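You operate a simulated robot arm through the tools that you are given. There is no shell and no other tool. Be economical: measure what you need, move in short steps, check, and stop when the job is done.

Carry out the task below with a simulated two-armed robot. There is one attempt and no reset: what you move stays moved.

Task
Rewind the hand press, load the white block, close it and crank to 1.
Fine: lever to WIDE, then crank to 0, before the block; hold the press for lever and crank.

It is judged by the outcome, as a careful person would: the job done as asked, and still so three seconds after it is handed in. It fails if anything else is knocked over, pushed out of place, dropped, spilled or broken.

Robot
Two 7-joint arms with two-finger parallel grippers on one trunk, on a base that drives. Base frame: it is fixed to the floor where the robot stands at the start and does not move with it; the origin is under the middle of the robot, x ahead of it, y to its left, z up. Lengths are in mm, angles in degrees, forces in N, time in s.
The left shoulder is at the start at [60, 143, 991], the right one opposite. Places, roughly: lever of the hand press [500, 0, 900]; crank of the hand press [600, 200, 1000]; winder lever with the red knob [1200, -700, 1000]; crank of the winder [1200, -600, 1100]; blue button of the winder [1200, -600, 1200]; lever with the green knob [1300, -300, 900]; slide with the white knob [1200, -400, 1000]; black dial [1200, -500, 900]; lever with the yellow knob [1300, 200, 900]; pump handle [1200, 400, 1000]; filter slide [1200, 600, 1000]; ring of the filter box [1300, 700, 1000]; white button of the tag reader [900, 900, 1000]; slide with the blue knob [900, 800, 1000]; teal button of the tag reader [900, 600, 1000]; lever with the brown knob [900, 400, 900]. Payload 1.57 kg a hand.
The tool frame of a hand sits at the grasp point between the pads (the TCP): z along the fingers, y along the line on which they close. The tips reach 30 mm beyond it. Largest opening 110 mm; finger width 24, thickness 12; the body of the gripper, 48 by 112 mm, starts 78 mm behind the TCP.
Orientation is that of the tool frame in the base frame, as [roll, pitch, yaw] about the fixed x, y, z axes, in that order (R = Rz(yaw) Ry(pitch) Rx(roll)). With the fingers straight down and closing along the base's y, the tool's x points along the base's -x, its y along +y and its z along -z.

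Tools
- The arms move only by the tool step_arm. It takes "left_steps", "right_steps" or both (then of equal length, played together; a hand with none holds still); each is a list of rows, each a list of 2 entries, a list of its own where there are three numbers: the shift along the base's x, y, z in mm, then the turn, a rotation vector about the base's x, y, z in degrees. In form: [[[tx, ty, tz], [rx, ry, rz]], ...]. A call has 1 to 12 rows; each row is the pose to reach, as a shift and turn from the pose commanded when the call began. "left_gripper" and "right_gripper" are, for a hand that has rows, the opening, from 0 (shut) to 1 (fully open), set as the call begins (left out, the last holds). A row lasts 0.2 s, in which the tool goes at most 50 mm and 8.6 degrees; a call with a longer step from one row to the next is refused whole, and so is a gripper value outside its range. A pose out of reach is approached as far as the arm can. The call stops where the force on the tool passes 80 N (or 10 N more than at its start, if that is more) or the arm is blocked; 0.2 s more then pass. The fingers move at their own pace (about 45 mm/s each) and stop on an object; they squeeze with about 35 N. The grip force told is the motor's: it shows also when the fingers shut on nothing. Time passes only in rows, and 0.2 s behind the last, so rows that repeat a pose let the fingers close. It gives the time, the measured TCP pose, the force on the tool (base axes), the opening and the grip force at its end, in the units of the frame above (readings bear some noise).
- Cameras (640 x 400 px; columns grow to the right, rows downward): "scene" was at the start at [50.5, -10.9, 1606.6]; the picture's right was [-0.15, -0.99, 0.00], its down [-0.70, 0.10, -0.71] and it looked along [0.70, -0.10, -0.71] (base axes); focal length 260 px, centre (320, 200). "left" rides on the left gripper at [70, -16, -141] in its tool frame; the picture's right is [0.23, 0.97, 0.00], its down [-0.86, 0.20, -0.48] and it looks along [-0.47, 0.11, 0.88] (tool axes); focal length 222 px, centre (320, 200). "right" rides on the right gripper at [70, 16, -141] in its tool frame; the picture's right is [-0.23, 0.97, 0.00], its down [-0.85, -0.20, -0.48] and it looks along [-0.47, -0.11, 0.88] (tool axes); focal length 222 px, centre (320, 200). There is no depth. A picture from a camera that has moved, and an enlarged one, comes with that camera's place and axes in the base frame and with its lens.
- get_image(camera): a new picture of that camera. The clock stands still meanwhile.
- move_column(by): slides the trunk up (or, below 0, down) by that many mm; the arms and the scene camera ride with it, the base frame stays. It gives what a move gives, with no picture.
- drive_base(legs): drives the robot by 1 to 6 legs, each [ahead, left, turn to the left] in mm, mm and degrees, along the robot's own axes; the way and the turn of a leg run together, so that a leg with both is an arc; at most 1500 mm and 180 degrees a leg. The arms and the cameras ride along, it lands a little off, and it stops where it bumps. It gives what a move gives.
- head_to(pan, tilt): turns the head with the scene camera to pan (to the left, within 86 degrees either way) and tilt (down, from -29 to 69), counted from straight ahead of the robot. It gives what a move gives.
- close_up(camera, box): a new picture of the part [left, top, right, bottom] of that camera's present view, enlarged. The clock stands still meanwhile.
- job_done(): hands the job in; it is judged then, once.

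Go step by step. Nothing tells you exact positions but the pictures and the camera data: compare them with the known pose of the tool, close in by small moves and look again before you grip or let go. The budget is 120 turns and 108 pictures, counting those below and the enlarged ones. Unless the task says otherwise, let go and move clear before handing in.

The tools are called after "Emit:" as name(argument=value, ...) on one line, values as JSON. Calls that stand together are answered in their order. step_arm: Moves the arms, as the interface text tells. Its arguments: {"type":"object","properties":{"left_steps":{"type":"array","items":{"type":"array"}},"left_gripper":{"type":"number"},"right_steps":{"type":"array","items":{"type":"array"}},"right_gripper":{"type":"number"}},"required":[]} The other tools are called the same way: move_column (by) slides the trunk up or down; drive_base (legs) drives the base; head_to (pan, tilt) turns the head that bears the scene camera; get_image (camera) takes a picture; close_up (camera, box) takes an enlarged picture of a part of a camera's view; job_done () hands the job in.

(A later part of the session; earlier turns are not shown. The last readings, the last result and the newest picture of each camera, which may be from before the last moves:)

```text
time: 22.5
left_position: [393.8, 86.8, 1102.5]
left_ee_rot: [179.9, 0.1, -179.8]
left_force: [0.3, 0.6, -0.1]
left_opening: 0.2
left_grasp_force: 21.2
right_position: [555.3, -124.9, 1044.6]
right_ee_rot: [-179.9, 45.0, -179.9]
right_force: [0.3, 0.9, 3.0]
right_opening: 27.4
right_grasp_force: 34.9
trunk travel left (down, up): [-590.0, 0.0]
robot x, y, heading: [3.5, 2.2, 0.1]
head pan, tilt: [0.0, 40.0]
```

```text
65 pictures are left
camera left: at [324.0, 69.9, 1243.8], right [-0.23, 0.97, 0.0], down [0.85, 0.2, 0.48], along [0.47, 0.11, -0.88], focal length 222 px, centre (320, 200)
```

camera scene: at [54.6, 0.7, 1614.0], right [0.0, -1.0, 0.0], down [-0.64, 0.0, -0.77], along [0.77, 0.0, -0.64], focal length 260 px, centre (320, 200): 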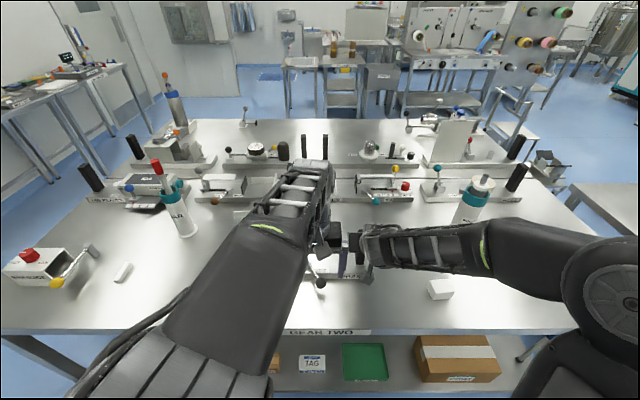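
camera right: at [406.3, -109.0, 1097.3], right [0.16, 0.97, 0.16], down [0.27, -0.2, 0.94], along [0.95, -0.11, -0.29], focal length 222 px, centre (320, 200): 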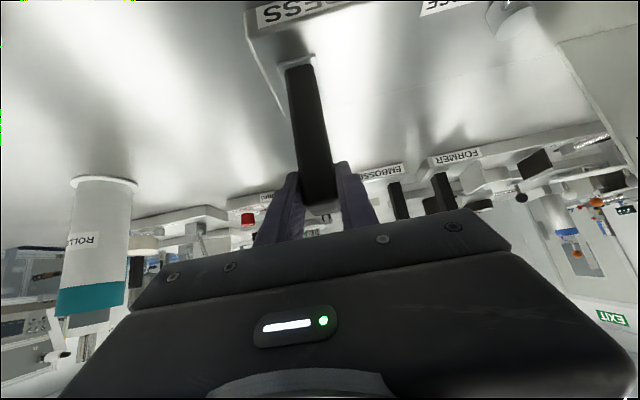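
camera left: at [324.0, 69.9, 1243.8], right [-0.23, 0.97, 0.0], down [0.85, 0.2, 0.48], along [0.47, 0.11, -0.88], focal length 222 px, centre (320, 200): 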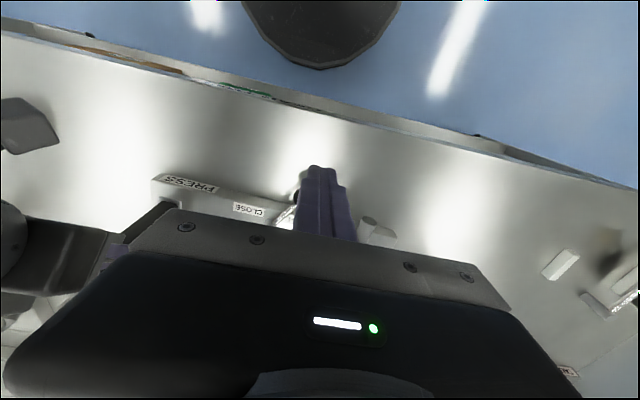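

Emit:
step_arm(left_steps=[[[-10, 40, 10], [0, 0, 0]], [[-20, 80, 20], [0, 0, 0]], [[-30, 120, 30], [0, 0, 0]], [[-30, 160, 30], [0, 0, 0]], [[-30, 200, 30], [0, 0, 0]]])

Emit:
close_up(camera="scene", box=[220, 190, 400, 300])

```text
time: 23.7
left_position: [366.0, 287.2, 1129.7]
left_ee_rot: [-179.9, 0.0, -180.0]
left_force: [0.7, 0.2, 1.2]
left_opening: 0.2
left_grasp_force: 21.0
right_position: [554.8, -125.0, 1044.5]
right_ee_rot: [180.0, 45.0, -180.0]
right_force: [1.6, 2.1, 0.4]
right_opening: 26.0
right_grasp_force: 34.9
trunk travel left (down, up): [-590.0, 0.0]
robot x, y, heading: [-1.7, -0.9, 0.1]
head pan, tilt: [0.0, 40.0]
```

```text
3.56 times, centred on (310, 245) of scene
camera zoom: at [54.9, 1.5, 1614.0], right [0.0, -1.0, 0.0], down [-0.64, 0.0, -0.77], along [0.77, 0.0, -0.64], focal length 924 px, centre (356, 40)
```

zoom: 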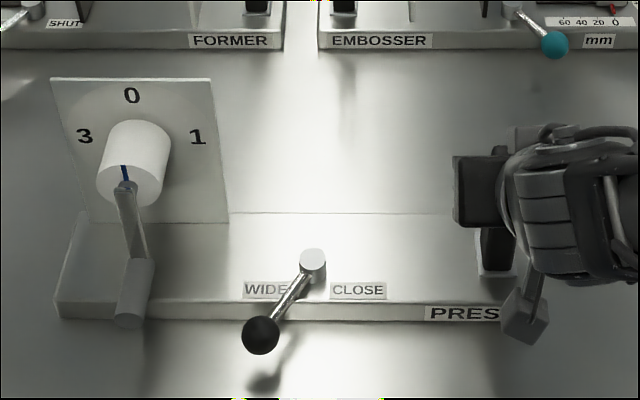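

Lever is at WIDE against its stop. Next I'll tilt the left hand forward and approach the crank handle (about x 478–529, y 183, z 978).

Emit:
step_arm(left_steps=[[[0, -20, -10], [0, -7.5, 0]], [[5, -40, -20], [0, -15, 0]], [[10, -60, -30], [0, -22.5, 0]], [[20, -80, -45], [0, -30, 0]], [[35, -95, -65], [0, -37.5, 0]], [[50, -103, -85], [0, -45, 0]], [[64, -103, -105], [0, -45, 0]]], left_gripper=0.6)

Emit:
get_image(camera="left")

Emit:
close_up(camera="scene", box=[200, 180, 330, 290])

```text
time: 25.3
left_position: [476.7, 184.0, 1039.7]
left_ee_rot: [-179.9, 44.9, 180.0]
left_force: [0.0, 0.6, -0.4]
left_opening: 65.9
left_grasp_force: 0.1
left hand out of reach, approached as far as the arm can: row 5, 6, 7
right_position: [556.3, -124.8, 1044.4]
right_ee_rot: [180.0, 44.9, -180.0]
right_force: [1.6, 0.6, -0.2]
right_opening: 25.9
right_grasp_force: 35.2
trunk travel left (down, up): [-590.0, 0.0]
robot x, y, heading: [-4.2, 6.4, -0.0]
head pan, tilt: [0.0, 40.0]
```

```text
63 pictures are left
camera left: at [326.7, 165.7, 1091.0], right [-0.16, 0.97, -0.16], down [0.27, 0.2, 0.94], along [0.95, 0.11, -0.29], focal length 222 px, centre (320, 200)
```

left: 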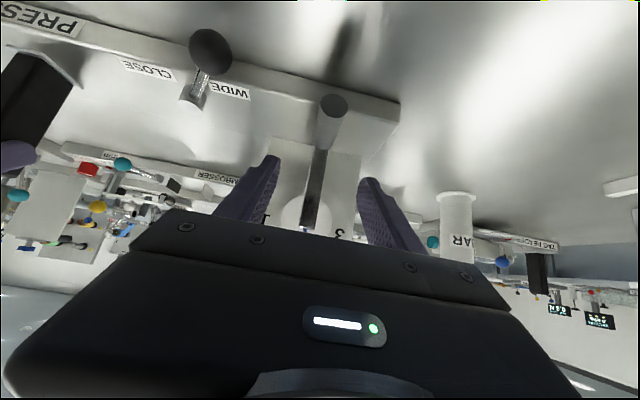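

```text
3.64 times, centred on (265, 235) of scene
camera zoom: at [55.3, 0.9, 1614.0], right [0.0, -1.0, 0.0], down [-0.64, 0.0, -0.77], along [0.77, 0.0, -0.64], focal length 945 px, centre (520, 73)
```

zoom: 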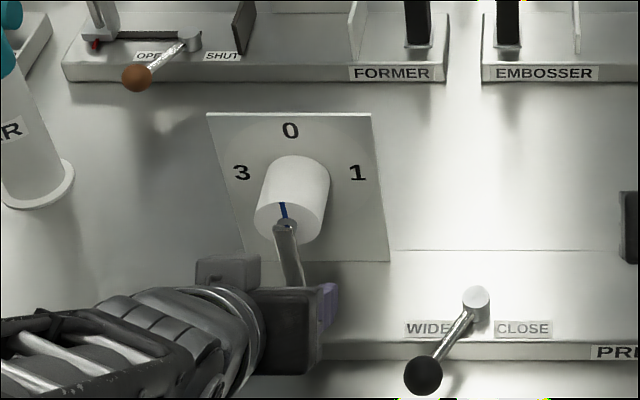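

Emit:
step_arm(left_steps=[[[4, -1, -20], [0, 0, 0]], [[8, -1, -42], [0, 0, 0]], [[13, -1, -64], [0, 0, 0]]])

Emit:
get_image(camera="left")

Emit:
close_up(camera="scene", box=[200, 180, 330, 290])

```text
time: 26.1
left_position: [489.1, 181.1, 976.1]
left_ee_rot: [-180.0, 45.1, -179.9]
left_force: [0.8, 0.9, -0.1]
left_opening: 65.9
left_grasp_force: 0.0
right_position: [555.1, -125.6, 1045.2]
right_ee_rot: [-180.0, 45.0, -180.0]
right_force: [1.5, -0.6, 0.2]
right_opening: 26.1
right_grasp_force: 35.3
trunk travel left (down, up): [-590.0, 0.0]
robot x, y, heading: [-2.3, -1.3, -0.0]
head pan, tilt: [0.0, 40.0]
```

```text
61 pictures are left
camera left: at [339.4, 163.4, 1027.2], right [-0.16, 0.97, -0.16], down [0.26, 0.2, 0.94], along [0.95, 0.11, -0.29], focal length 222 px, centre (320, 200)
```

left: 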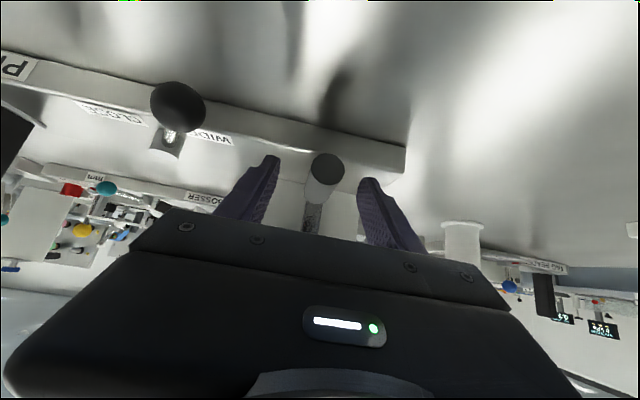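

```text
3.64 times, centred on (265, 235) of scene
camera zoom: at [55.5, 0.9, 1614.0], right [0.0, -1.0, 0.0], down [-0.64, 0.0, -0.77], along [0.77, 0.0, -0.64], focal length 945 px, centre (520, 73)
```

zoom: 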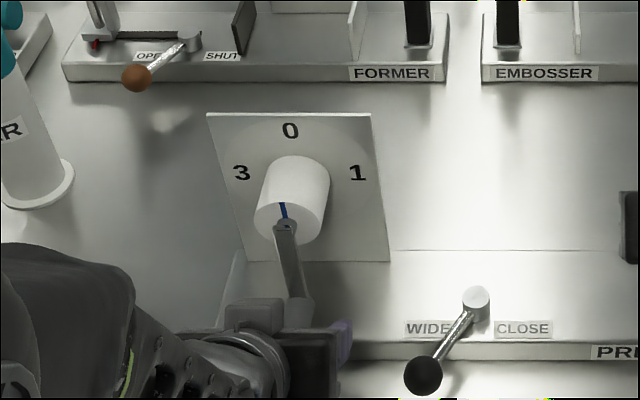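

Emit:
step_arm(left_steps=[[[0, 0, -4], [0, 0, 0]], [[0, 0, -4], [0, 0, 0]], [[0, 0, -4], [0, 0, 0]], [[0, 0, -4], [0, 0, 0]]], left_gripper=0)

Emit:
get_image(camera="left")

```text
time: 27.1
left_position: [489.2, 181.2, 972.7]
left_ee_rot: [-180.0, 45.1, -179.9]
left_force: [1.3, 7.6, -0.2]
left_opening: 23.6
left_grasp_force: 26.8
right_position: [557.3, -125.4, 1044.6]
right_ee_rot: [-180.0, 45.0, 180.0]
right_force: [0.2, -5.2, 0.1]
right_opening: 26.0
right_grasp_force: 34.9
trunk travel left (down, up): [-590.0, 0.0]
robot x, y, heading: [-1.1, 2.5, -0.1]
head pan, tilt: [0.0, 40.0]
```

```text
59 pictures are left
camera left: at [340.0, 164.2, 1023.9], right [-0.16, 0.97, -0.16], down [0.27, 0.2, 0.94], along [0.95, 0.11, -0.29], focal length 222 px, centre (320, 200)
```

left: 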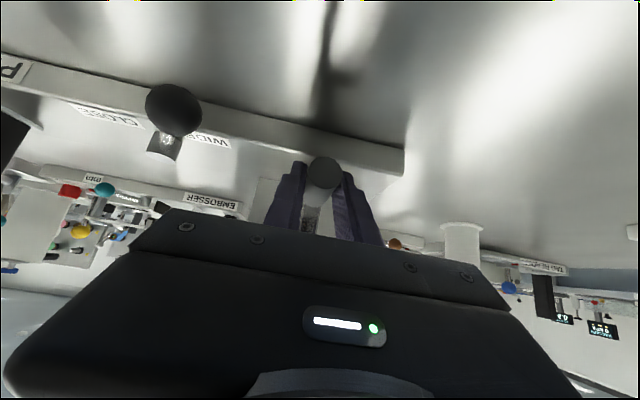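

Emit:
step_arm(left_steps=[[[0, -12, 1], [0, 0, 0]], [[0, -25, 4], [0, 0, 0]], [[0, -37, 8], [0, 0, 0]]])

Emit:
close_up(camera="scene", box=[210, 190, 310, 270])

```text
time: 27.9
left_position: [489.7, 144.3, 977.9]
left_ee_rot: [179.8, 44.8, 180.0]
left_force: [-6.9, 10.8, -0.4]
left_opening: 23.7
left_grasp_force: 35.5
right_position: [556.4, -127.2, 1044.7]
right_ee_rot: [-180.0, 45.0, 179.7]
right_force: [4.7, -12.1, 0.9]
right_opening: 26.0
right_grasp_force: 35.4
trunk travel left (down, up): [-590.0, 0.0]
robot x, y, heading: [-1.6, -0.5, -0.1]
head pan, tilt: [0.0, 40.0]
```

```text
5.00 times, centred on (260, 230) of scene
camera zoom: at [55.1, 0.7, 1614.0], right [0.0, -1.0, 0.0], down [-0.64, 0.0, -0.77], along [0.77, 0.0, -0.64], focal length 1300 px, centre (620, 50)
```

zoom: 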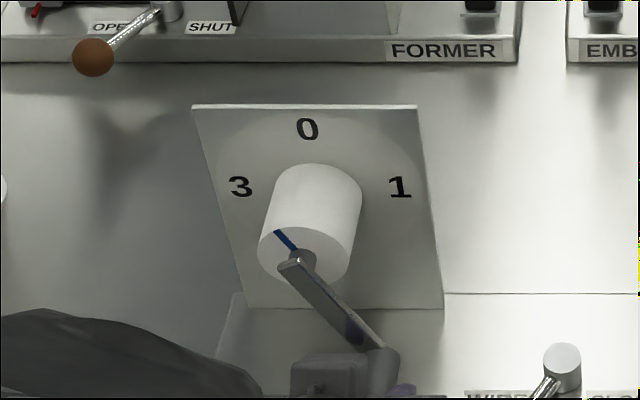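

Emit:
step_arm(left_steps=[[[0, -16, 11], [0, 0, 0]], [[0, -29, 23], [0, 0, 0]], [[0, -40, 38], [0, 0, 0]], [[0, -47, 55], [0, 0, 0]], [[0, -51, 75], [0, 0, 0]]])

Emit:
close_up(camera="scene", box=[210, 190, 310, 270])

```text
time: 29.1
left_position: [488.3, 93.7, 1053.9]
left_ee_rot: [180.0, 44.8, -179.7]
left_force: [-1.7, 29.8, -0.7]
left_opening: 23.8
left_grasp_force: 35.1
right_position: [556.2, -129.4, 1045.4]
right_ee_rot: [-179.6, 45.2, 179.7]
right_force: [0.9, -29.4, 7.6]
right_opening: 26.5
right_grasp_force: 35.2
trunk travel left (down, up): [-590.0, 0.0]
robot x, y, heading: [-1.3, 0.8, 0.2]
head pan, tilt: [0.0, 40.0]
```

```text
5.00 times, centred on (260, 230) of scene
camera zoom: at [55.1, 1.3, 1614.0], right [0.0, -1.0, 0.0], down [-0.64, 0.0, -0.77], along [0.77, 0.0, -0.64], focal length 1300 px, centre (620, 50)
```

zoom: 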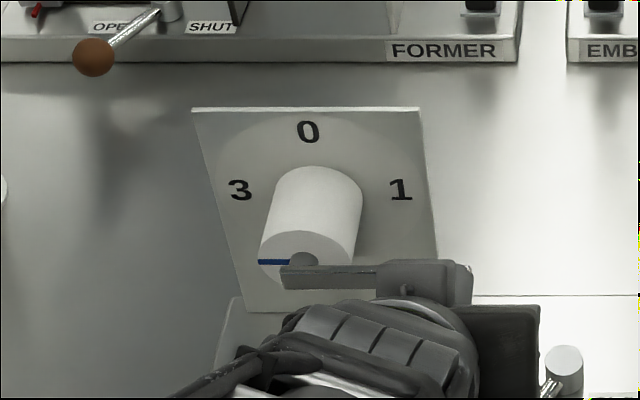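

The blue mark turns with the crank and is opposite the arm; no stop felt in this (decreasing) direction yet. I'll continue in the same direction with a slightly smaller radius, watching the force for a stop.

Emit:
step_arm(left_steps=[[[0, 4, 4], [0, 0, 0]], [[0, 5.5, 16.5], [0, 0, 0]], [[0, 10.5, 33.5], [0, 0, 0]], [[0, 18.5, 48.5], [0, 0, 0]], [[0, 30, 62], [0, 0, 0]], [[0, 43.5, 72.5], [0, 0, 0]], [[0, 59, 80.5], [0, 0, 0]]])

Emit:
close_up(camera="scene", box=[200, 180, 340, 290])

```text
time: 30.7
left_position: [489.9, 150.2, 1141.0]
left_ee_rot: [-179.9, 45.9, 179.8]
left_force: [-5.9, -19.7, 15.3]
left_opening: 23.8
left_grasp_force: 34.7
right_position: [553.0, -121.1, 1044.4]
right_ee_rot: [179.8, 45.0, -179.6]
right_force: [2.4, 25.3, -6.7]
right_opening: 26.5
right_grasp_force: 34.7
trunk travel left (down, up): [-590.0, 0.0]
robot x, y, heading: [0.2, 0.6, 0.1]
head pan, tilt: [0.0, 40.0]
```

```text
3.64 times, centred on (270, 235) of scene
camera zoom: at [53.6, 1.7, 1614.3], right [0.0, -1.0, 0.0], down [-0.64, 0.0, -0.77], along [0.77, 0.0, -0.64], focal length 945 px, centre (502, 73)
```

zoom: 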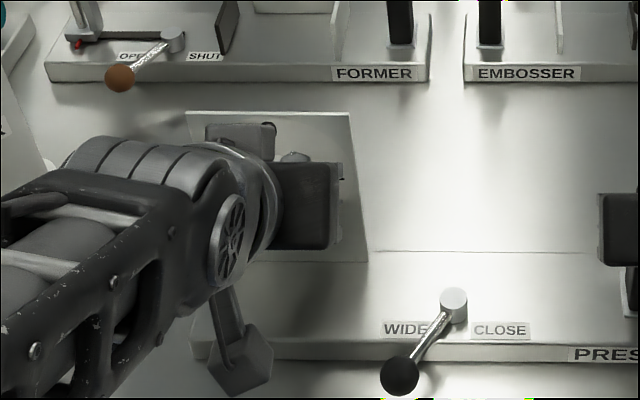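

Emit:
step_arm(left_steps=[[[0, 2, 6], [0, 0, 0]], [[0, 16, 9], [0, 0, 0]], [[0, 28, 10], [0, 0, 0]]])

Emit:
close_up(camera="scene", box=[200, 180, 340, 290])

```text
time: 31.5
left_position: [489.4, 182.6, 1143.9]
left_ee_rot: [-180.0, 45.0, -179.9]
left_force: [4.3, -11.2, 2.9]
left_opening: 23.7
left_grasp_force: 35.1
right_position: [556.1, -126.5, 1044.6]
right_ee_rot: [-179.9, 45.0, -180.0]
right_force: [-4.6, 14.2, -2.8]
right_opening: 26.1
right_grasp_force: 34.9
trunk travel left (down, up): [-590.0, 0.0]
robot x, y, heading: [2.0, 3.6, -0.2]
head pan, tilt: [0.0, 40.0]
```

```text
3.64 times, centred on (270, 235) of scene
camera zoom: at [55.1, 1.3, 1613.9], right [0.0, -1.0, 0.0], down [-0.64, 0.0, -0.77], along [0.77, 0.0, -0.64], focal length 945 px, centre (502, 73)
```

zoom: 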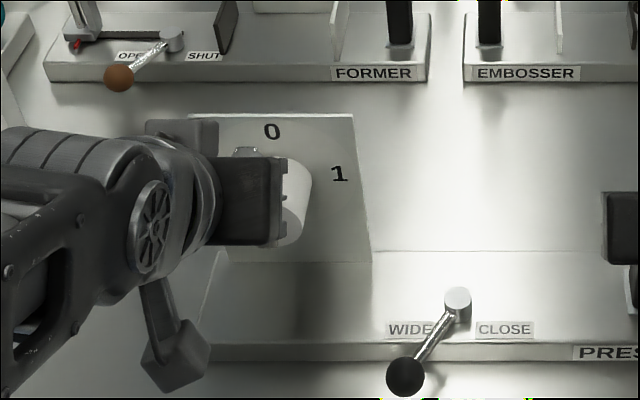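

Emit:
step_arm(left_steps=[[[0, 12, -0.5], [0, 0, 0]], [[0, 23, -3], [0, 0, 0]], [[0, 32, -6], [0, 0, 0]]])

```text
time: 32.3
left_position: [489.9, 199.2, 1144.6]
left_ee_rot: [179.7, 45.6, 178.6]
left_force: [7.8, -69.9, 15.1]
left_opening: 25.5
left_grasp_force: 35.5
right_position: [551.8, -113.0, 1049.0]
right_ee_rot: [178.7, 45.4, -179.0]
right_force: [-10.6, 59.5, 10.2]
right_opening: 28.2
right_grasp_force: 35.1
trunk travel left (down, up): [-590.0, 0.0]
robot x, y, heading: [1.4, -0.5, -0.1]
head pan, tilt: [0.0, 40.0]
```

Emit:
step_arm(left_steps=[[[0, -10, 2], [0, 0, 0]], [[0, -24, 5], [0, 0, 0]], [[0, -30, 6], [0, 0, 0]]])

Emit:
get_image(camera="scene")

Emit:
close_up(camera="scene", box=[200, 180, 340, 290])

```text
time: 33.1
left_position: [489.9, 182.9, 1144.1]
left_ee_rot: [179.9, 44.7, -180.0]
left_force: [2.4, -12.9, -5.1]
left_opening: 23.3
left_grasp_force: 34.9
right_position: [555.1, -123.2, 1044.8]
right_ee_rot: [-180.0, 45.0, 180.0]
right_force: [-4.2, 14.7, 3.0]
right_opening: 25.8
right_grasp_force: 35.1
trunk travel left (down, up): [-590.0, 0.0]
robot x, y, heading: [-0.9, 1.4, -0.2]
head pan, tilt: [0.0, 40.0]
```

```text
54 pictures are left
camera scene: at [55.4, 1.6, 1613.8], right [0.0, -1.0, 0.0], down [-0.64, 0.0, -0.77], along [0.77, 0.0, -0.64], focal length 260 px, centre (320, 200)
```

scene: 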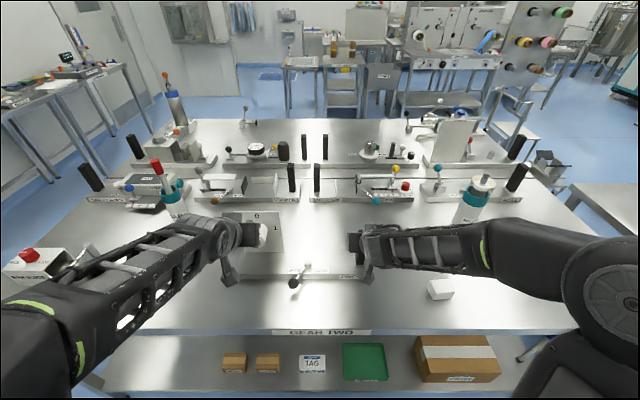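

```text
3.64 times, centred on (270, 235) of scene
camera zoom: at [55.4, 1.6, 1613.8], right [0.0, -1.0, 0.0], down [-0.64, 0.0, -0.77], along [0.77, 0.0, -0.64], focal length 945 px, centre (502, 73)
```

zoom: 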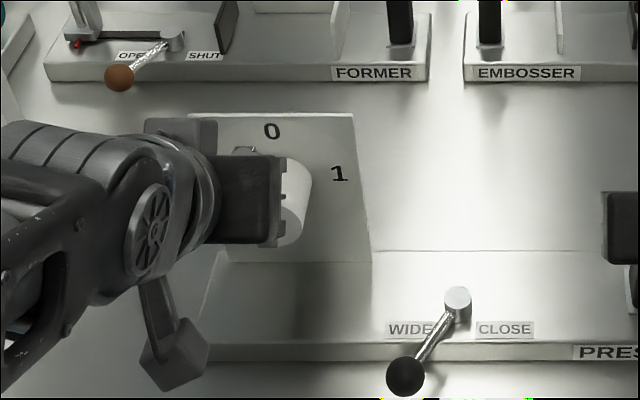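

A stop is felt just past arm-up, so turning 2→1→0 with the arm as pointer fits. I'll relax the hand at the top position, release the handle, back off and look at the dial.

Emit:
step_arm(left_steps=[[[0, -1, 0], [0, 0, 0]], [[0, -1, 0], [0, 0, 0]], [[0, -1, 0], [0, 0, 0]], [[0, -1, 0], [0, 0, 0]]], left_gripper=0.6)

Emit:
get_image(camera="left")

```text
time: 34.1
left_position: [490.6, 179.1, 1146.2]
left_ee_rot: [-180.0, 44.9, -180.0]
left_force: [-0.3, -0.5, -0.4]
left_opening: 65.9
left_grasp_force: 0.1
right_position: [555.9, -126.8, 1043.6]
right_ee_rot: [179.9, 45.1, -180.0]
right_force: [-0.2, -4.6, -2.9]
right_opening: 25.9
right_grasp_force: 35.1
trunk travel left (down, up): [-590.0, 0.0]
robot x, y, heading: [-2.6, 0.6, 0.0]
head pan, tilt: [0.0, 40.0]
```

```text
52 pictures are left
camera left: at [341.1, 162.0, 1197.4], right [-0.16, 0.97, -0.16], down [0.27, 0.2, 0.94], along [0.95, 0.11, -0.29], focal length 222 px, centre (320, 200)
```

left: 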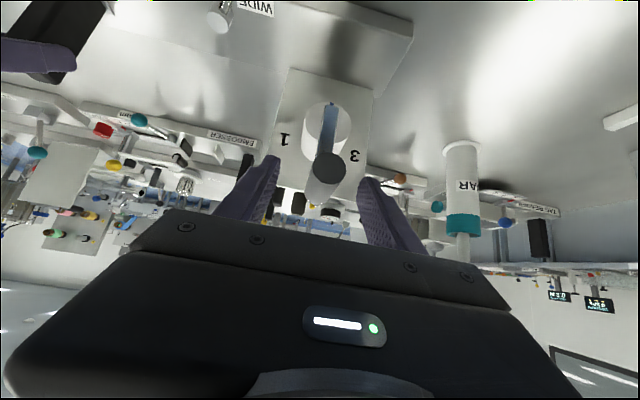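

Emit:
close_up(camera="left", box=[270, 60, 390, 210])

Emit:
step_arm(left_steps=[[[-5, 0, 25], [0, 0, 0]], [[-15, 0, 50], [0, 0, 0]], [[-15, 30, 70], [0, 0, 0]], [[-15, 70, 70], [0, 0, 0]], [[-15, 110, 70], [0, 0, 0]], [[-15, 140, 60], [0, 0, 0]]])

Emit:
close_up(camera="scene", box=[210, 190, 310, 270])

```text
2.67 times, centred on (330, 135) of left
camera zoom: at [341.1, 162.0, 1197.4], right [-0.16, 0.97, -0.16], down [0.27, 0.2, 0.94], along [0.95, 0.11, -0.29], focal length 592 px, centre (293, 373)
```

zoom: 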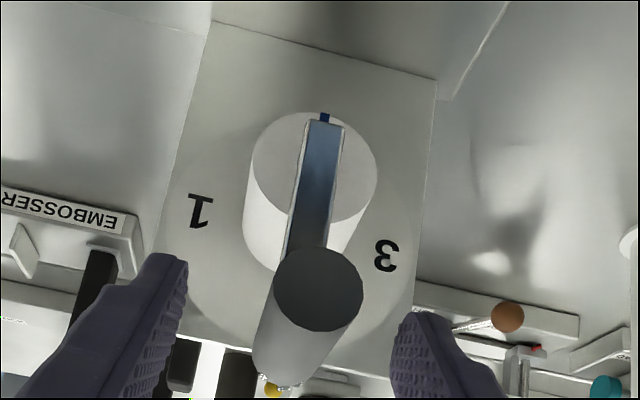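

```text
time: 35.5
left_position: [476.2, 322.0, 1208.1]
left_ee_rot: [-179.9, 45.2, -180.0]
left_force: [-0.2, 0.6, 0.3]
left_opening: 65.9
left_grasp_force: 0.1
right_position: [554.8, -125.6, 1044.4]
right_ee_rot: [180.0, 45.0, 180.0]
right_force: [0.0, 2.2, -6.2]
right_opening: 26.1
right_grasp_force: 35.0
trunk travel left (down, up): [-590.0, 0.0]
robot x, y, heading: [-1.9, -2.4, -0.3]
head pan, tilt: [0.0, 40.0]
```

```text
5.00 times, centred on (260, 230) of scene
camera zoom: at [55.4, 1.5, 1614.0], right [0.0, -1.0, 0.0], down [-0.64, 0.0, -0.77], along [0.77, 0.0, -0.64], focal length 1300 px, centre (620, 50)
```

zoom: 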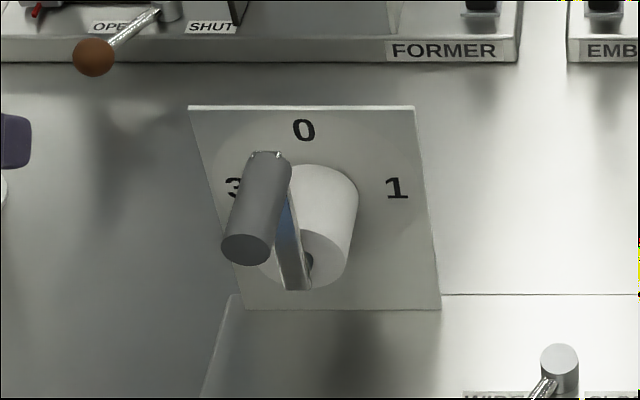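

Emit:
close_up(camera="scene", box=[270, 230, 330, 275])

Emit:
close_up(camera="scene", box=[320, 225, 390, 280])

Emit:
close_up(camera="scene", box=[220, 200, 290, 285])

```text
8.89 times, centred on (300, 252) of scene
camera zoom: at [55.4, 1.5, 1614.0], right [0.0, -1.0, 0.0], down [-0.64, 0.0, -0.77], along [0.77, 0.0, -0.64], focal length 2311 px, centre (498, -267)
```

zoom: 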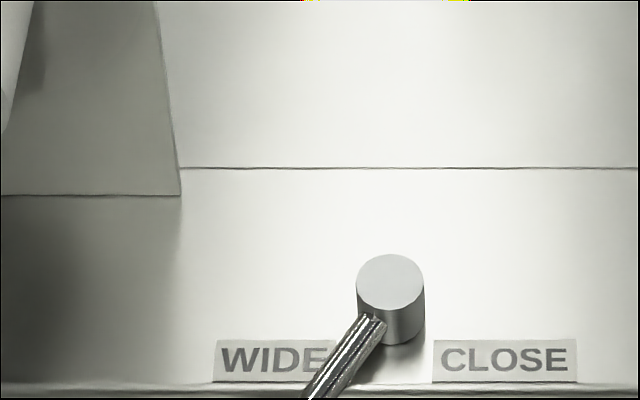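

```text
7.27 times, centred on (355, 252) of scene
camera zoom: at [55.4, 1.5, 1614.0], right [0.0, -1.0, 0.0], down [-0.64, 0.0, -0.77], along [0.77, 0.0, -0.64], focal length 1891 px, centre (66, -182)
```

zoom: 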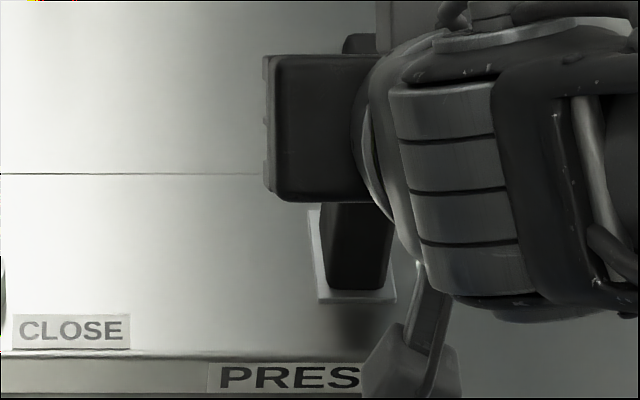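

```text
4.71 times, centred on (255, 242) of scene
camera zoom: at [55.4, 1.5, 1614.0], right [0.0, -1.0, 0.0], down [-0.64, 0.0, -0.77], along [0.77, 0.0, -0.64], focal length 1223 px, centre (626, 0)
```

zoom: 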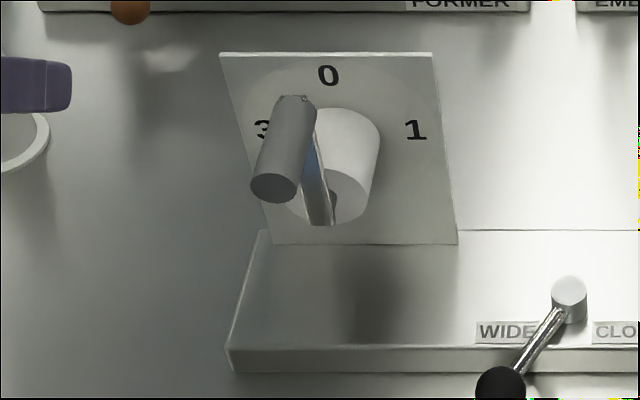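

The crank arm now points at 0, but I see no obvious nest for the block yet. I'll swing the left hand around the press's left side to look behind the dial plate.

Emit:
step_arm(left_steps=[[[5, 5, 0], [0, 0, -8]], [[10, 10, -5], [0, 0, -16]], [[15, 15, -10], [0, 0, -24]], [[20, 20, -15], [0, 0, -32]], [[25, 25, -20], [0, 0, -40]], [[30, 30, -25], [0, 0, -48]], [[40, 30, -30], [0, 0, -56]], [[50, 30, -35], [0, 0, -64]], [[60, 30, -40], [0, 0, -72]], [[70, 30, -50], [0, 0, -80]], [[80, 30, -60], [0, 0, -88]]])

Emit:
get_image(camera="left")

```text
time: 37.9
left_position: [527.6, 326.3, 1135.0]
left_ee_rot: [-174.7, 43.3, 111.5]
left_force: [0.0, -0.7, 0.0]
left_opening: 65.9
left_grasp_force: 0.1
left hand out of reach, approached as far as the arm can: row 9, 10, 11
right_position: [556.0, -125.8, 1044.6]
right_ee_rot: [179.9, 45.0, 179.9]
right_force: [0.0, -0.7, -4.2]
right_opening: 25.8
right_grasp_force: 34.9
trunk travel left (down, up): [-590.0, 0.0]
robot x, y, heading: [-1.2, 0.8, -0.1]
head pan, tilt: [0.0, 40.0]
```

```text
46 pictures are left
camera left: at [470.1, 461.7, 1191.6], right [0.86, 0.45, -0.22], down [0.34, -0.2, 0.92], along [0.37, -0.87, -0.32], focal length 222 px, centre (320, 200)
```

left: 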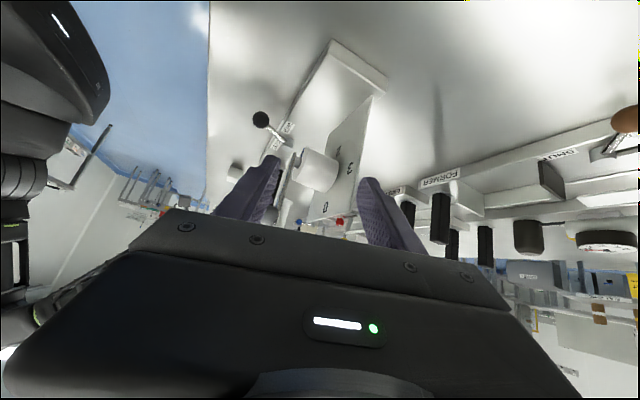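

Emit:
close_up(camera="left", box=[230, 30, 400, 220])

Emit:
close_up(camera="scene", box=[0, 220, 120, 300])

```text
2.11 times, centred on (315, 125) of left
camera zoom: at [470.1, 461.7, 1191.6], right [0.86, 0.45, -0.22], down [0.34, -0.2, 0.92], along [0.37, -0.87, -0.32], focal length 468 px, centre (330, 358)
```

zoom: 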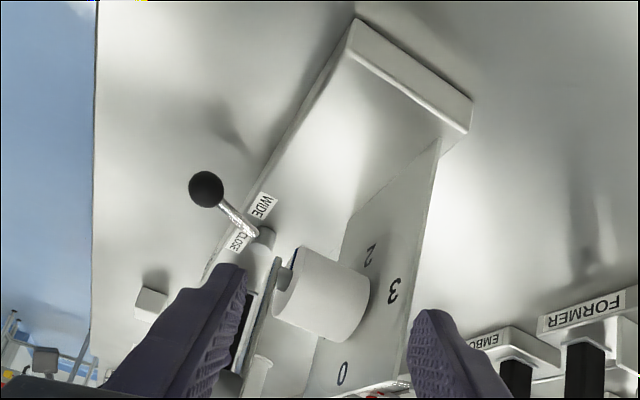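

```text
5.00 times, centred on (60, 260) of scene
camera zoom: at [55.4, 0.7, 1614.0], right [0.0, -1.0, 0.0], down [-0.64, 0.0, -0.77], along [0.77, 0.0, -0.64], focal length 1300 px, centre (1620, -100)
```

zoom: 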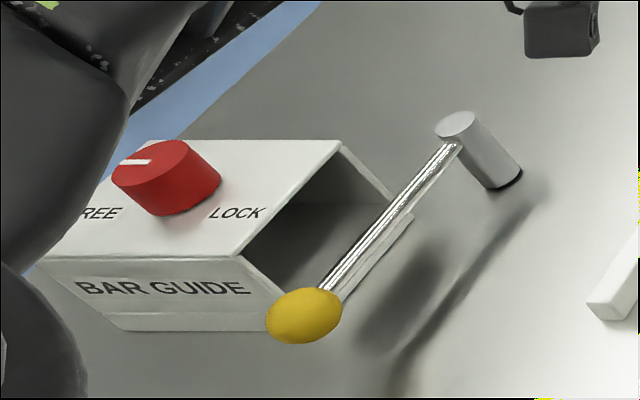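

The bed is plain, so the block will have to rest on it. Before that I want to know for sure which end of the crank marks the reading, so I'll return to the handle and find the other stop of its travel.

Emit:
step_arm(left_steps=[[[-8, 0, 8], [0, 0, 8]], [[-16, 0, 16], [0, 0, 16]], [[-24, 0, 24], [0, 0, 24]], [[-32, 0, 32], [0, 0, 32]], [[-40, 0, 40], [0, 0, 40]], [[-48, -5, 48], [0, 0, 48]], [[-50, -20, 56], [0, 0, 56]], [[-50, -40, 64], [0, 0, 64]], [[-50, -60, 70], [0, 0, 68.5]]])

```text
time: 39.9
left_position: [479.0, 264.8, 1206.7]
left_ee_rot: [-174.8, 43.4, -179.9]
left_force: [-0.3, -0.3, -0.3]
left_opening: 66.1
left_grasp_force: 0.1
right_position: [555.4, -125.4, 1045.1]
right_ee_rot: [179.9, 45.0, 180.0]
right_force: [-1.5, -2.5, -4.1]
right_opening: 25.8
right_grasp_force: 35.3
trunk travel left (down, up): [-590.0, 0.0]
robot x, y, heading: [-2.0, 0.6, -0.0]
head pan, tilt: [0.0, 40.0]
```

Emit:
step_arm(left_steps=[[[0, -28, 0], [1.3, -0.6, 1.2]], [[0, -56, 0], [2.6, -1.2, 2.4]], [[0, -84, 0], [3.9, -1.7, 3.6]], [[5, -84, -30], [3.9, -1.7, 3.6]], [[11, -84, -62], [3.9, -1.7, 3.6]]])

Emit:
close_up(camera="left", box=[220, 90, 420, 230])

```text
time: 41.1
left_position: [494.3, 182.0, 1140.8]
left_ee_rot: [179.9, 45.1, 179.8]
left_force: [0.4, 0.4, 0.3]
left_opening: 66.1
left_grasp_force: 0.0
right_position: [555.6, -126.2, 1046.0]
right_ee_rot: [-180.0, 45.1, 179.9]
right_force: [0.5, 0.4, -5.5]
right_opening: 26.0
right_grasp_force: 35.1
trunk travel left (down, up): [-590.0, 0.0]
robot x, y, heading: [-2.1, 3.6, 0.0]
head pan, tilt: [0.0, 40.0]
```

```text
2.86 times, centred on (320, 160) of left
camera zoom: at [343.9, 166.5, 1192.9], right [-0.16, 0.97, -0.16], down [0.27, 0.2, 0.94], along [0.95, 0.11, -0.29], focal length 635 px, centre (320, 314)
```

zoom: 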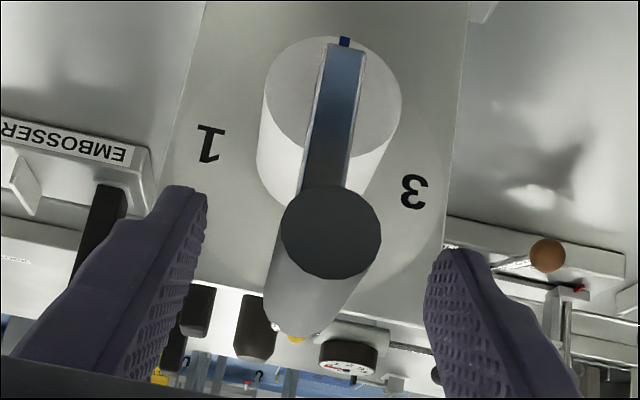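

Emit:
step_arm(left_steps=[[[-4, 0, 0], [0, 0, 0]], [[-4, 0, 0], [0, 0, 0]], [[-4, 0, 0], [0, 0, 0]], [[-4, 0, 0], [0, 0, 0]], [[-4, -18, 0], [0, 0, 0]], [[-4, -35, -5], [0, 0, 0]], [[-4, -50, -14], [0, 0, 0]], [[-4, -63, -26], [0, 0, 0]], [[-4, -73.5, -41], [0, 0, 0]], [[-4, -81, -57], [0, 0, 0]], [[-4, -84.5, -75], [0, 0, 0]], [[-4, -84.5, -93], [0, 0, 0]]], left_gripper=0)

```text
time: 43.7
left_position: [487.2, 97.1, 1050.6]
left_ee_rot: [179.9, 45.0, 179.9]
left_force: [-3.2, 7.8, 8.7]
left_opening: 23.8
left_grasp_force: 35.0
right_position: [554.8, -125.2, 1045.1]
right_ee_rot: [180.0, 44.9, 179.9]
right_force: [2.6, -10.6, -6.6]
right_opening: 25.7
right_grasp_force: 35.3
trunk travel left (down, up): [-590.0, 0.0]
robot x, y, heading: [1.0, -3.8, -0.1]
head pan, tilt: [0.0, 40.0]
```

Emit:
step_arm(left_steps=[[[0, 2.5, -17.5], [0, 0, 0]], [[0, 10, -34], [0, 0, 0]], [[0, 20.5, -48.5], [0, 0, 0]], [[0, 34, -60.5], [0, 0, 0]], [[0, 49.5, -69.5], [0, 0, 0]], [[0, 66.5, -75], [0, 0, 0]], [[0, 84.5, -77], [0, 0, 0]], [[0, 95, -76], [0, 0, 0]]])

```text
time: 45.5
left_position: [485.1, 194.3, 973.4]
left_ee_rot: [179.9, 44.9, 179.9]
left_force: [2.7, -9.0, -8.8]
left_opening: 23.8
left_grasp_force: 34.7
right_position: [555.8, -124.8, 1046.3]
right_ee_rot: [-180.0, 45.1, 179.9]
right_force: [-2.0, 12.4, 9.0]
right_opening: 26.6
right_grasp_force: 35.0
trunk travel left (down, up): [-590.0, 0.0]
robot x, y, heading: [-3.4, 2.1, 0.1]
head pan, tilt: [0.0, 40.0]
```

Emit:
step_arm(left_steps=[[[0, 18, 4], [0, 0, 0]], [[0, 34.5, 12], [0, 0, 0]], [[0, 48.5, 23], [0, 0, 0]], [[0, 60, 37], [0, 0, 0]]])

```text
time: 46.5
left_position: [486.5, 251.0, 1011.6]
left_ee_rot: [180.0, 45.0, 179.9]
left_force: [0.9, -7.2, -6.5]
left_opening: 23.4
left_grasp_force: 34.7
right_position: [555.9, -125.5, 1045.4]
right_ee_rot: [-179.9, 45.2, 179.9]
right_force: [-0.3, 10.4, 8.4]
right_opening: 25.8
right_grasp_force: 35.8
trunk travel left (down, up): [-590.0, 0.0]
robot x, y, heading: [-0.6, -0.3, -0.3]
head pan, tilt: [0.0, 40.0]
```

Emit:
step_arm(left_steps=[[[0, 8.5, 16], [0, 0, 0]], [[0, 13.5, 33], [0, 0, 0]], [[0, 15, 48], [0, 0, 0]], [[0, 14.5, 58], [0, 0, 0]], [[0, 12.5, 68], [0, 0, 0]]])

Emit:
close_up(camera="scene", box=[200, 180, 340, 290])

```text
time: 47.7
left_position: [485.2, 265.3, 1079.8]
left_ee_rot: [-180.0, 45.0, 180.0]
left_force: [0.6, 4.4, -9.4]
left_opening: 23.3
left_grasp_force: 35.1
right_position: [556.1, -126.4, 1045.7]
right_ee_rot: [-180.0, 45.1, 179.9]
right_force: [-1.5, -4.5, 11.7]
right_opening: 26.2
right_grasp_force: 34.7
trunk travel left (down, up): [-590.0, 0.0]
robot x, y, heading: [-0.6, -6.1, 0.0]
head pan, tilt: [0.0, 40.0]
```

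```text
3.64 times, centred on (270, 235) of scene
camera zoom: at [54.7, 1.4, 1614.0], right [0.0, -1.0, 0.0], down [-0.64, 0.0, -0.77], along [0.77, 0.0, -0.64], focal length 945 px, centre (502, 73)
```

zoom: 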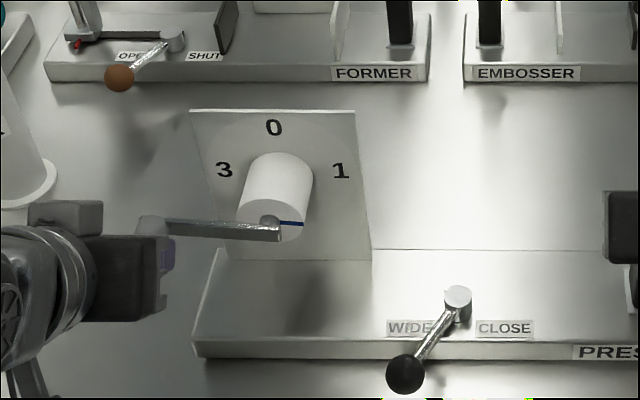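

Emit:
step_arm(left_steps=[[[0, -6, 17.5], [0, 0, 0]], [[0, -15.5, 33], [0, 0, 0]], [[0, -28, 46], [0, 0, 0]], [[0, -43, 56], [0, 0, 0]], [[0, -59.5, 62.5], [0, 0, 0]], [[0, -71, 65], [0, 0, 0]]])

```text
time: 49.1
left_position: [485.1, 204.2, 1142.5]
left_ee_rot: [179.9, 44.7, -179.0]
left_force: [-9.2, 69.7, 5.4]
left_opening: 82.5
left_grasp_force: 35.2
right_position: [556.2, -141.4, 1045.3]
right_ee_rot: [-178.4, 45.2, 178.9]
right_force: [8.8, -66.6, 18.0]
right_opening: 30.0
right_grasp_force: 35.1
trunk travel left (down, up): [-590.0, 0.0]
robot x, y, heading: [-2.1, -0.9, -0.0]
head pan, tilt: [0.0, 40.0]
```

Emit:
step_arm(left_steps=[[[0, 10, 0], [0, 0, 0]], [[0, 20, -2], [0, 0, 0]], [[0, 25, -4], [0, 0, 0]]])

Emit:
get_image(camera="left")

Emit:
close_up(camera="scene", box=[200, 180, 340, 290])

```text
time: 49.9
left_position: [484.5, 229.5, 1137.9]
left_ee_rot: [-179.9, 44.7, -179.0]
left_force: [-8.9, 69.2, 4.8]
left_opening: 38.2
left_grasp_force: 34.6
right_position: [555.7, -140.5, 1045.6]
right_ee_rot: [-178.6, 45.3, 179.0]
right_force: [7.4, -65.6, 18.4]
right_opening: 29.5
right_grasp_force: 35.3
trunk travel left (down, up): [-590.0, 0.0]
robot x, y, heading: [0.9, 6.2, 0.1]
head pan, tilt: [0.0, 40.0]
```

```text
41 pictures are left
camera left: at [335.4, 209.3, 1190.1], right [-0.18, 0.97, -0.16], down [0.27, 0.2, 0.94], along [0.95, 0.13, -0.3], focal length 222 px, centre (320, 200)
```

left: 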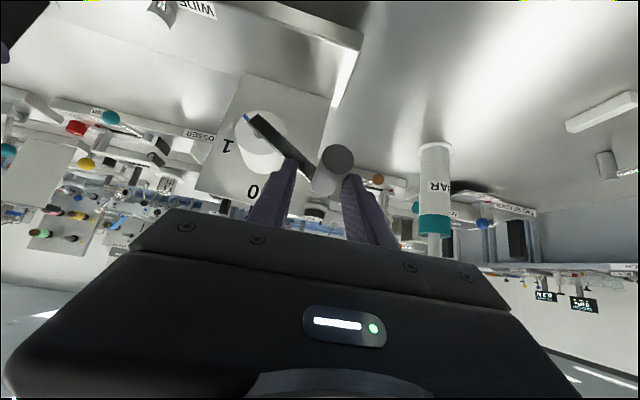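

```text
3.64 times, centred on (270, 235) of scene
camera zoom: at [52.5, 2.9, 1614.2], right [0.0, -1.0, 0.0], down [-0.64, 0.0, -0.77], along [0.77, 0.0, -0.64], focal length 945 px, centre (502, 73)
```

zoom: 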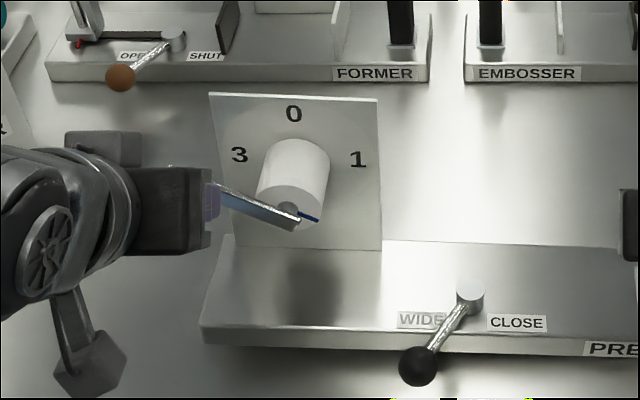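

Emit:
step_arm(left_steps=[[[0, 12, -8], [0, 0, -0.5]], [[0, 22, -20], [0, 0, -1]], [[0, 26, -32], [0, 0, -1]], [[0, 28, -38], [0, 0, -1]], [[0, 28, -38], [0, 0, -1]]])

Emit:
get_image(camera="left")

Emit:
close_up(camera="scene", box=[200, 180, 340, 290])

```text
time: 51.1
left_position: [487.6, 250.3, 1106.4]
left_ee_rot: [179.9, 45.8, 179.0]
left_force: [1.5, 40.2, 25.8]
left_opening: 23.6
left_grasp_force: 35.3
right_position: [554.0, -132.5, 1044.2]
right_ee_rot: [-179.4, 45.0, 179.5]
right_force: [-1.7, -39.7, 6.6]
right_opening: 26.2
right_grasp_force: 35.2
trunk travel left (down, up): [-590.0, 0.0]
robot x, y, heading: [-3.6, -2.2, -0.4]
head pan, tilt: [0.0, 40.0]
```

```text
39 pictures are left
camera left: at [336.0, 234.9, 1156.6], right [-0.14, 0.98, -0.16], down [0.26, 0.19, 0.95], along [0.96, 0.1, -0.28], focal length 222 px, centre (320, 200)
```

left: 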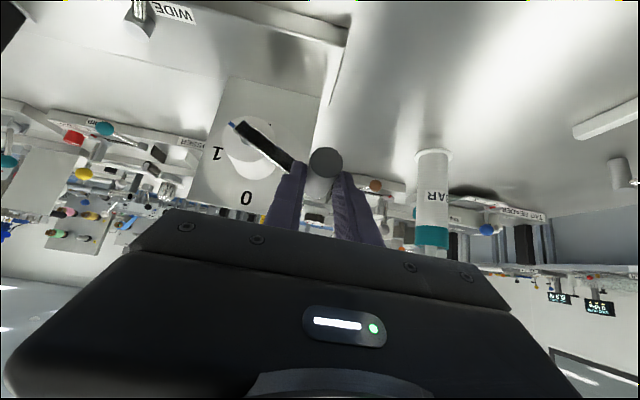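

```text
3.64 times, centred on (270, 235) of scene
camera zoom: at [52.1, 0.2, 1614.3], right [0.0, -1.0, 0.0], down [-0.64, 0.0, -0.77], along [0.77, 0.0, -0.64], focal length 945 px, centre (502, 73)
```

zoom: 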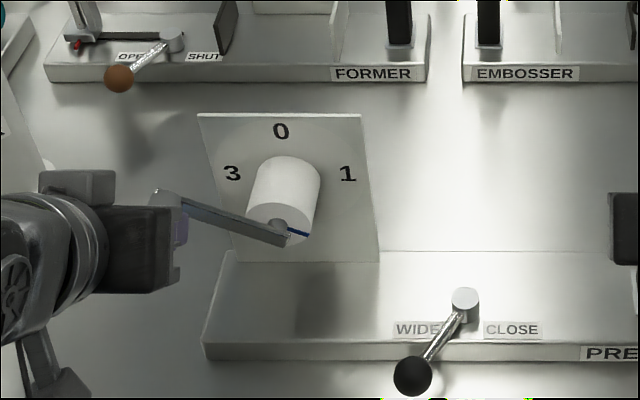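

Emit:
step_arm(left_steps=[[[0, 4, -13], [0, 0, 1]], [[0, 8.5, -30], [0, 0, 1]], [[0, 9, -48], [0, 0, 1]], [[0, 6, -66], [0, 0, 1]], [[0, -0.5, -82], [0, 0, 1]], [[0, -10.5, -97], [0, 0, 1]], [[0, -23.5, -110], [0, 0, 1]], [[0, -39, -119], [0, 0, 1]]])

```text
time: 52.9
left_position: [486.4, 207.9, 984.0]
left_ee_rot: [180.0, 44.8, -179.9]
left_force: [-0.2, 11.4, -13.0]
left_opening: 23.5
left_grasp_force: 35.2
right_position: [556.0, -123.6, 1044.5]
right_ee_rot: [179.9, 45.0, -179.8]
right_force: [1.8, -12.3, 6.1]
right_opening: 26.1
right_grasp_force: 34.7
trunk travel left (down, up): [-590.0, 0.0]
robot x, y, heading: [1.8, 1.9, -0.2]
head pan, tilt: [0.0, 40.0]
```

Emit:
step_arm(left_steps=[[[0, -15, -9], [0, 0, 0]], [[0, -33, -11], [0, 0, 0]], [[0, -51, -8], [0, 0, 0]], [[0, -67, -1], [0, 0, 0]], [[0, -82, 9], [0, 0, 0]], [[0, -95, 22], [0, 0, 0]], [[0, -104, 37], [0, 0, 0]], [[0, -110, 54], [0, 0, 0]], [[0, -112, 72], [0, 0, 0]], [[0, -111, 90], [0, 0, 0]], [[0, -106.5, 107], [0, 0, 0]], [[0, -98, 122], [0, 0, 0]]])

```text
time: 55.5
left_position: [490.2, 109.0, 1104.6]
left_ee_rot: [179.9, 45.0, 179.5]
left_force: [-5.6, -7.8, -7.7]
left_opening: 23.6
left_grasp_force: 35.6
right_position: [556.1, -122.5, 1044.7]
right_ee_rot: [180.0, 45.0, -179.7]
right_force: [4.7, 9.1, -2.3]
right_opening: 26.5
right_grasp_force: 34.9
trunk travel left (down, up): [-590.0, 0.0]
robot x, y, heading: [2.7, 1.4, -0.1]
head pan, tilt: [0.0, 40.0]
```

Emit:
step_arm(left_steps=[[[0, 11, 15], [0, 0, 0]], [[0, 25.5, 26], [0, 0, 0]], [[0, 41.5, 34], [0, 0, 0]], [[0, 59, 38], [0, 0, 0]], [[0, 71.5, 39], [0, 0, 0]], [[0, 71.5, 39], [0, 0, 0]]])

Emit:
close_up(camera="left", box=[220, 60, 420, 230])

```text
time: 56.9
left_position: [486.2, 182.9, 1145.7]
left_ee_rot: [179.9, 45.2, 179.8]
left_force: [3.4, -6.8, 14.9]
left_opening: 23.3
left_grasp_force: 35.1
right_position: [555.4, -125.8, 1044.3]
right_ee_rot: [-179.9, 45.0, -179.9]
right_force: [-4.0, 13.9, -7.9]
right_opening: 26.1
right_grasp_force: 35.1
trunk travel left (down, up): [-590.0, 0.0]
robot x, y, heading: [-2.2, 2.3, -0.1]
head pan, tilt: [0.0, 40.0]
```

```text
2.35 times, centred on (320, 145) of left
camera zoom: at [336.5, 165.2, 1196.2], right [-0.16, 0.97, -0.16], down [0.26, 0.2, 0.94], along [0.95, 0.11, -0.29], focal length 523 px, centre (320, 329)
```

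zoom: 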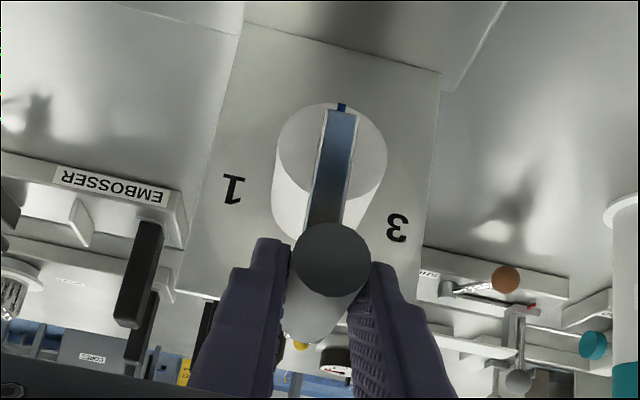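

Crank arm rests at the 0 stop. I'll release the handle and park the left hand to the left, then free the right hand for the block.

Emit:
step_arm(left_steps=[[[0, -1.5, -1], [0, 0, 0]], [[0, -1.5, -1], [0, 0, 0]], [[0, -1.5, -1], [0, 0, 0]], [[0, -1.5, -1], [0, 0, 0]], [[-5, -1.5, 25], [0, 0, 0]], [[-10, 0, 50], [0, 0, 0]], [[-10, 30, 70], [0, 0, 0]], [[-10, 70, 70], [0, 0, 0]], [[-10, 110, 70], [0, 0, 0]], [[-10, 140, 60], [0, 0, 0]]], left_gripper=0.6)

Emit:
step_arm(right_steps=[[[0, 0, 0], [0, 0, 0]], [[0, 0, 0], [0, 0, 0]], [[0, 0, 0], [0, 0, 0]], [[0, 0, 0], [0, 0, 0]], [[0, 0, 0], [0, 0, 0]], [[-15, 0, 15], [0, 0, 0]], [[-40, 0, 40], [0, 0, 0]], [[-60, 0, 70], [0, 0, 0]], [[-60, -30, 80], [0, 0, 0]], [[-60, -60, 90], [0, 0, 0]]], right_gripper=0.85)

Emit:
get_image(camera="scene")

Emit:
close_up(camera="scene", box=[200, 180, 380, 300])

```text
time: 59.1
left_position: [478.1, 322.2, 1206.4]
left_ee_rot: [179.8, 45.0, 179.8]
left_force: [-0.2, 0.4, 1.4]
left_opening: 65.8
left_grasp_force: 0.0
right_position: [556.1, -125.1, 1044.7]
right_ee_rot: [-180.0, 45.0, 180.0]
right_force: [1.2, 0.9, -5.8]
right_opening: 25.9
right_grasp_force: 34.8
trunk travel left (down, up): [-590.0, 0.0]
robot x, y, heading: [0.9, 0.7, -0.1]
head pan, tilt: [0.0, 40.0]
```

```text
time: 61.3
left_position: [476.2, 321.0, 1207.7]
left_ee_rot: [179.9, 45.0, 179.8]
left_force: [0.3, -0.8, 0.2]
left_opening: 65.7
left_grasp_force: 0.1
right_position: [495.3, -181.7, 1136.6]
right_ee_rot: [-179.9, 45.1, -179.8]
right_force: [-0.1, 0.1, -0.7]
right_opening: 93.6
right_grasp_force: 0.1
trunk travel left (down, up): [-590.0, 0.0]
robot x, y, heading: [-0.0, 3.0, 0.1]
head pan, tilt: [0.0, 40.0]
```

```text
36 pictures are left
camera scene: at [54.2, 0.8, 1614.0], right [0.0, -1.0, 0.0], down [-0.64, 0.0, -0.77], along [0.77, 0.0, -0.64], focal length 260 px, centre (320, 200)
```

scene: 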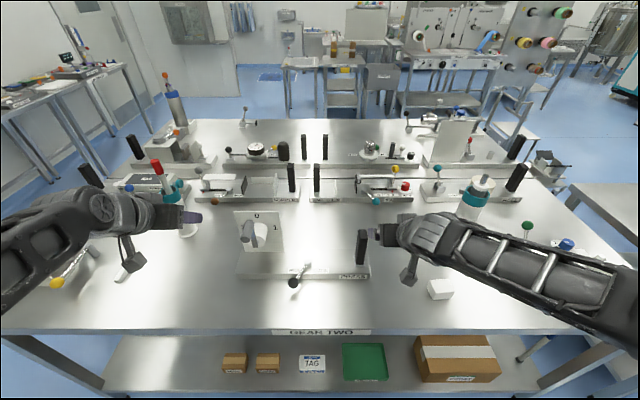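

```text
3.33 times, centred on (290, 240) of scene
camera zoom: at [54.2, 0.8, 1614.0], right [0.0, -1.0, 0.0], down [-0.64, 0.0, -0.77], along [0.77, 0.0, -0.64], focal length 867 px, centre (420, 67)
```

zoom: 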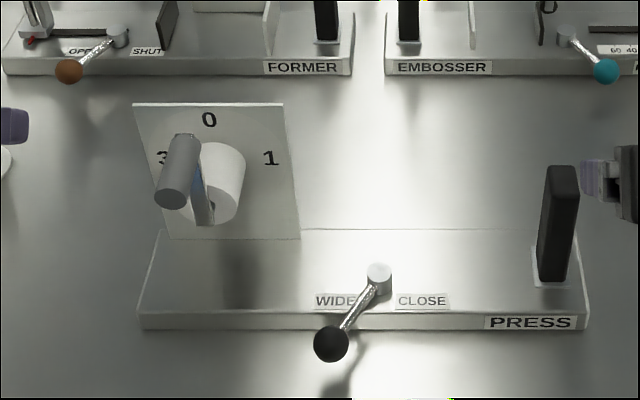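

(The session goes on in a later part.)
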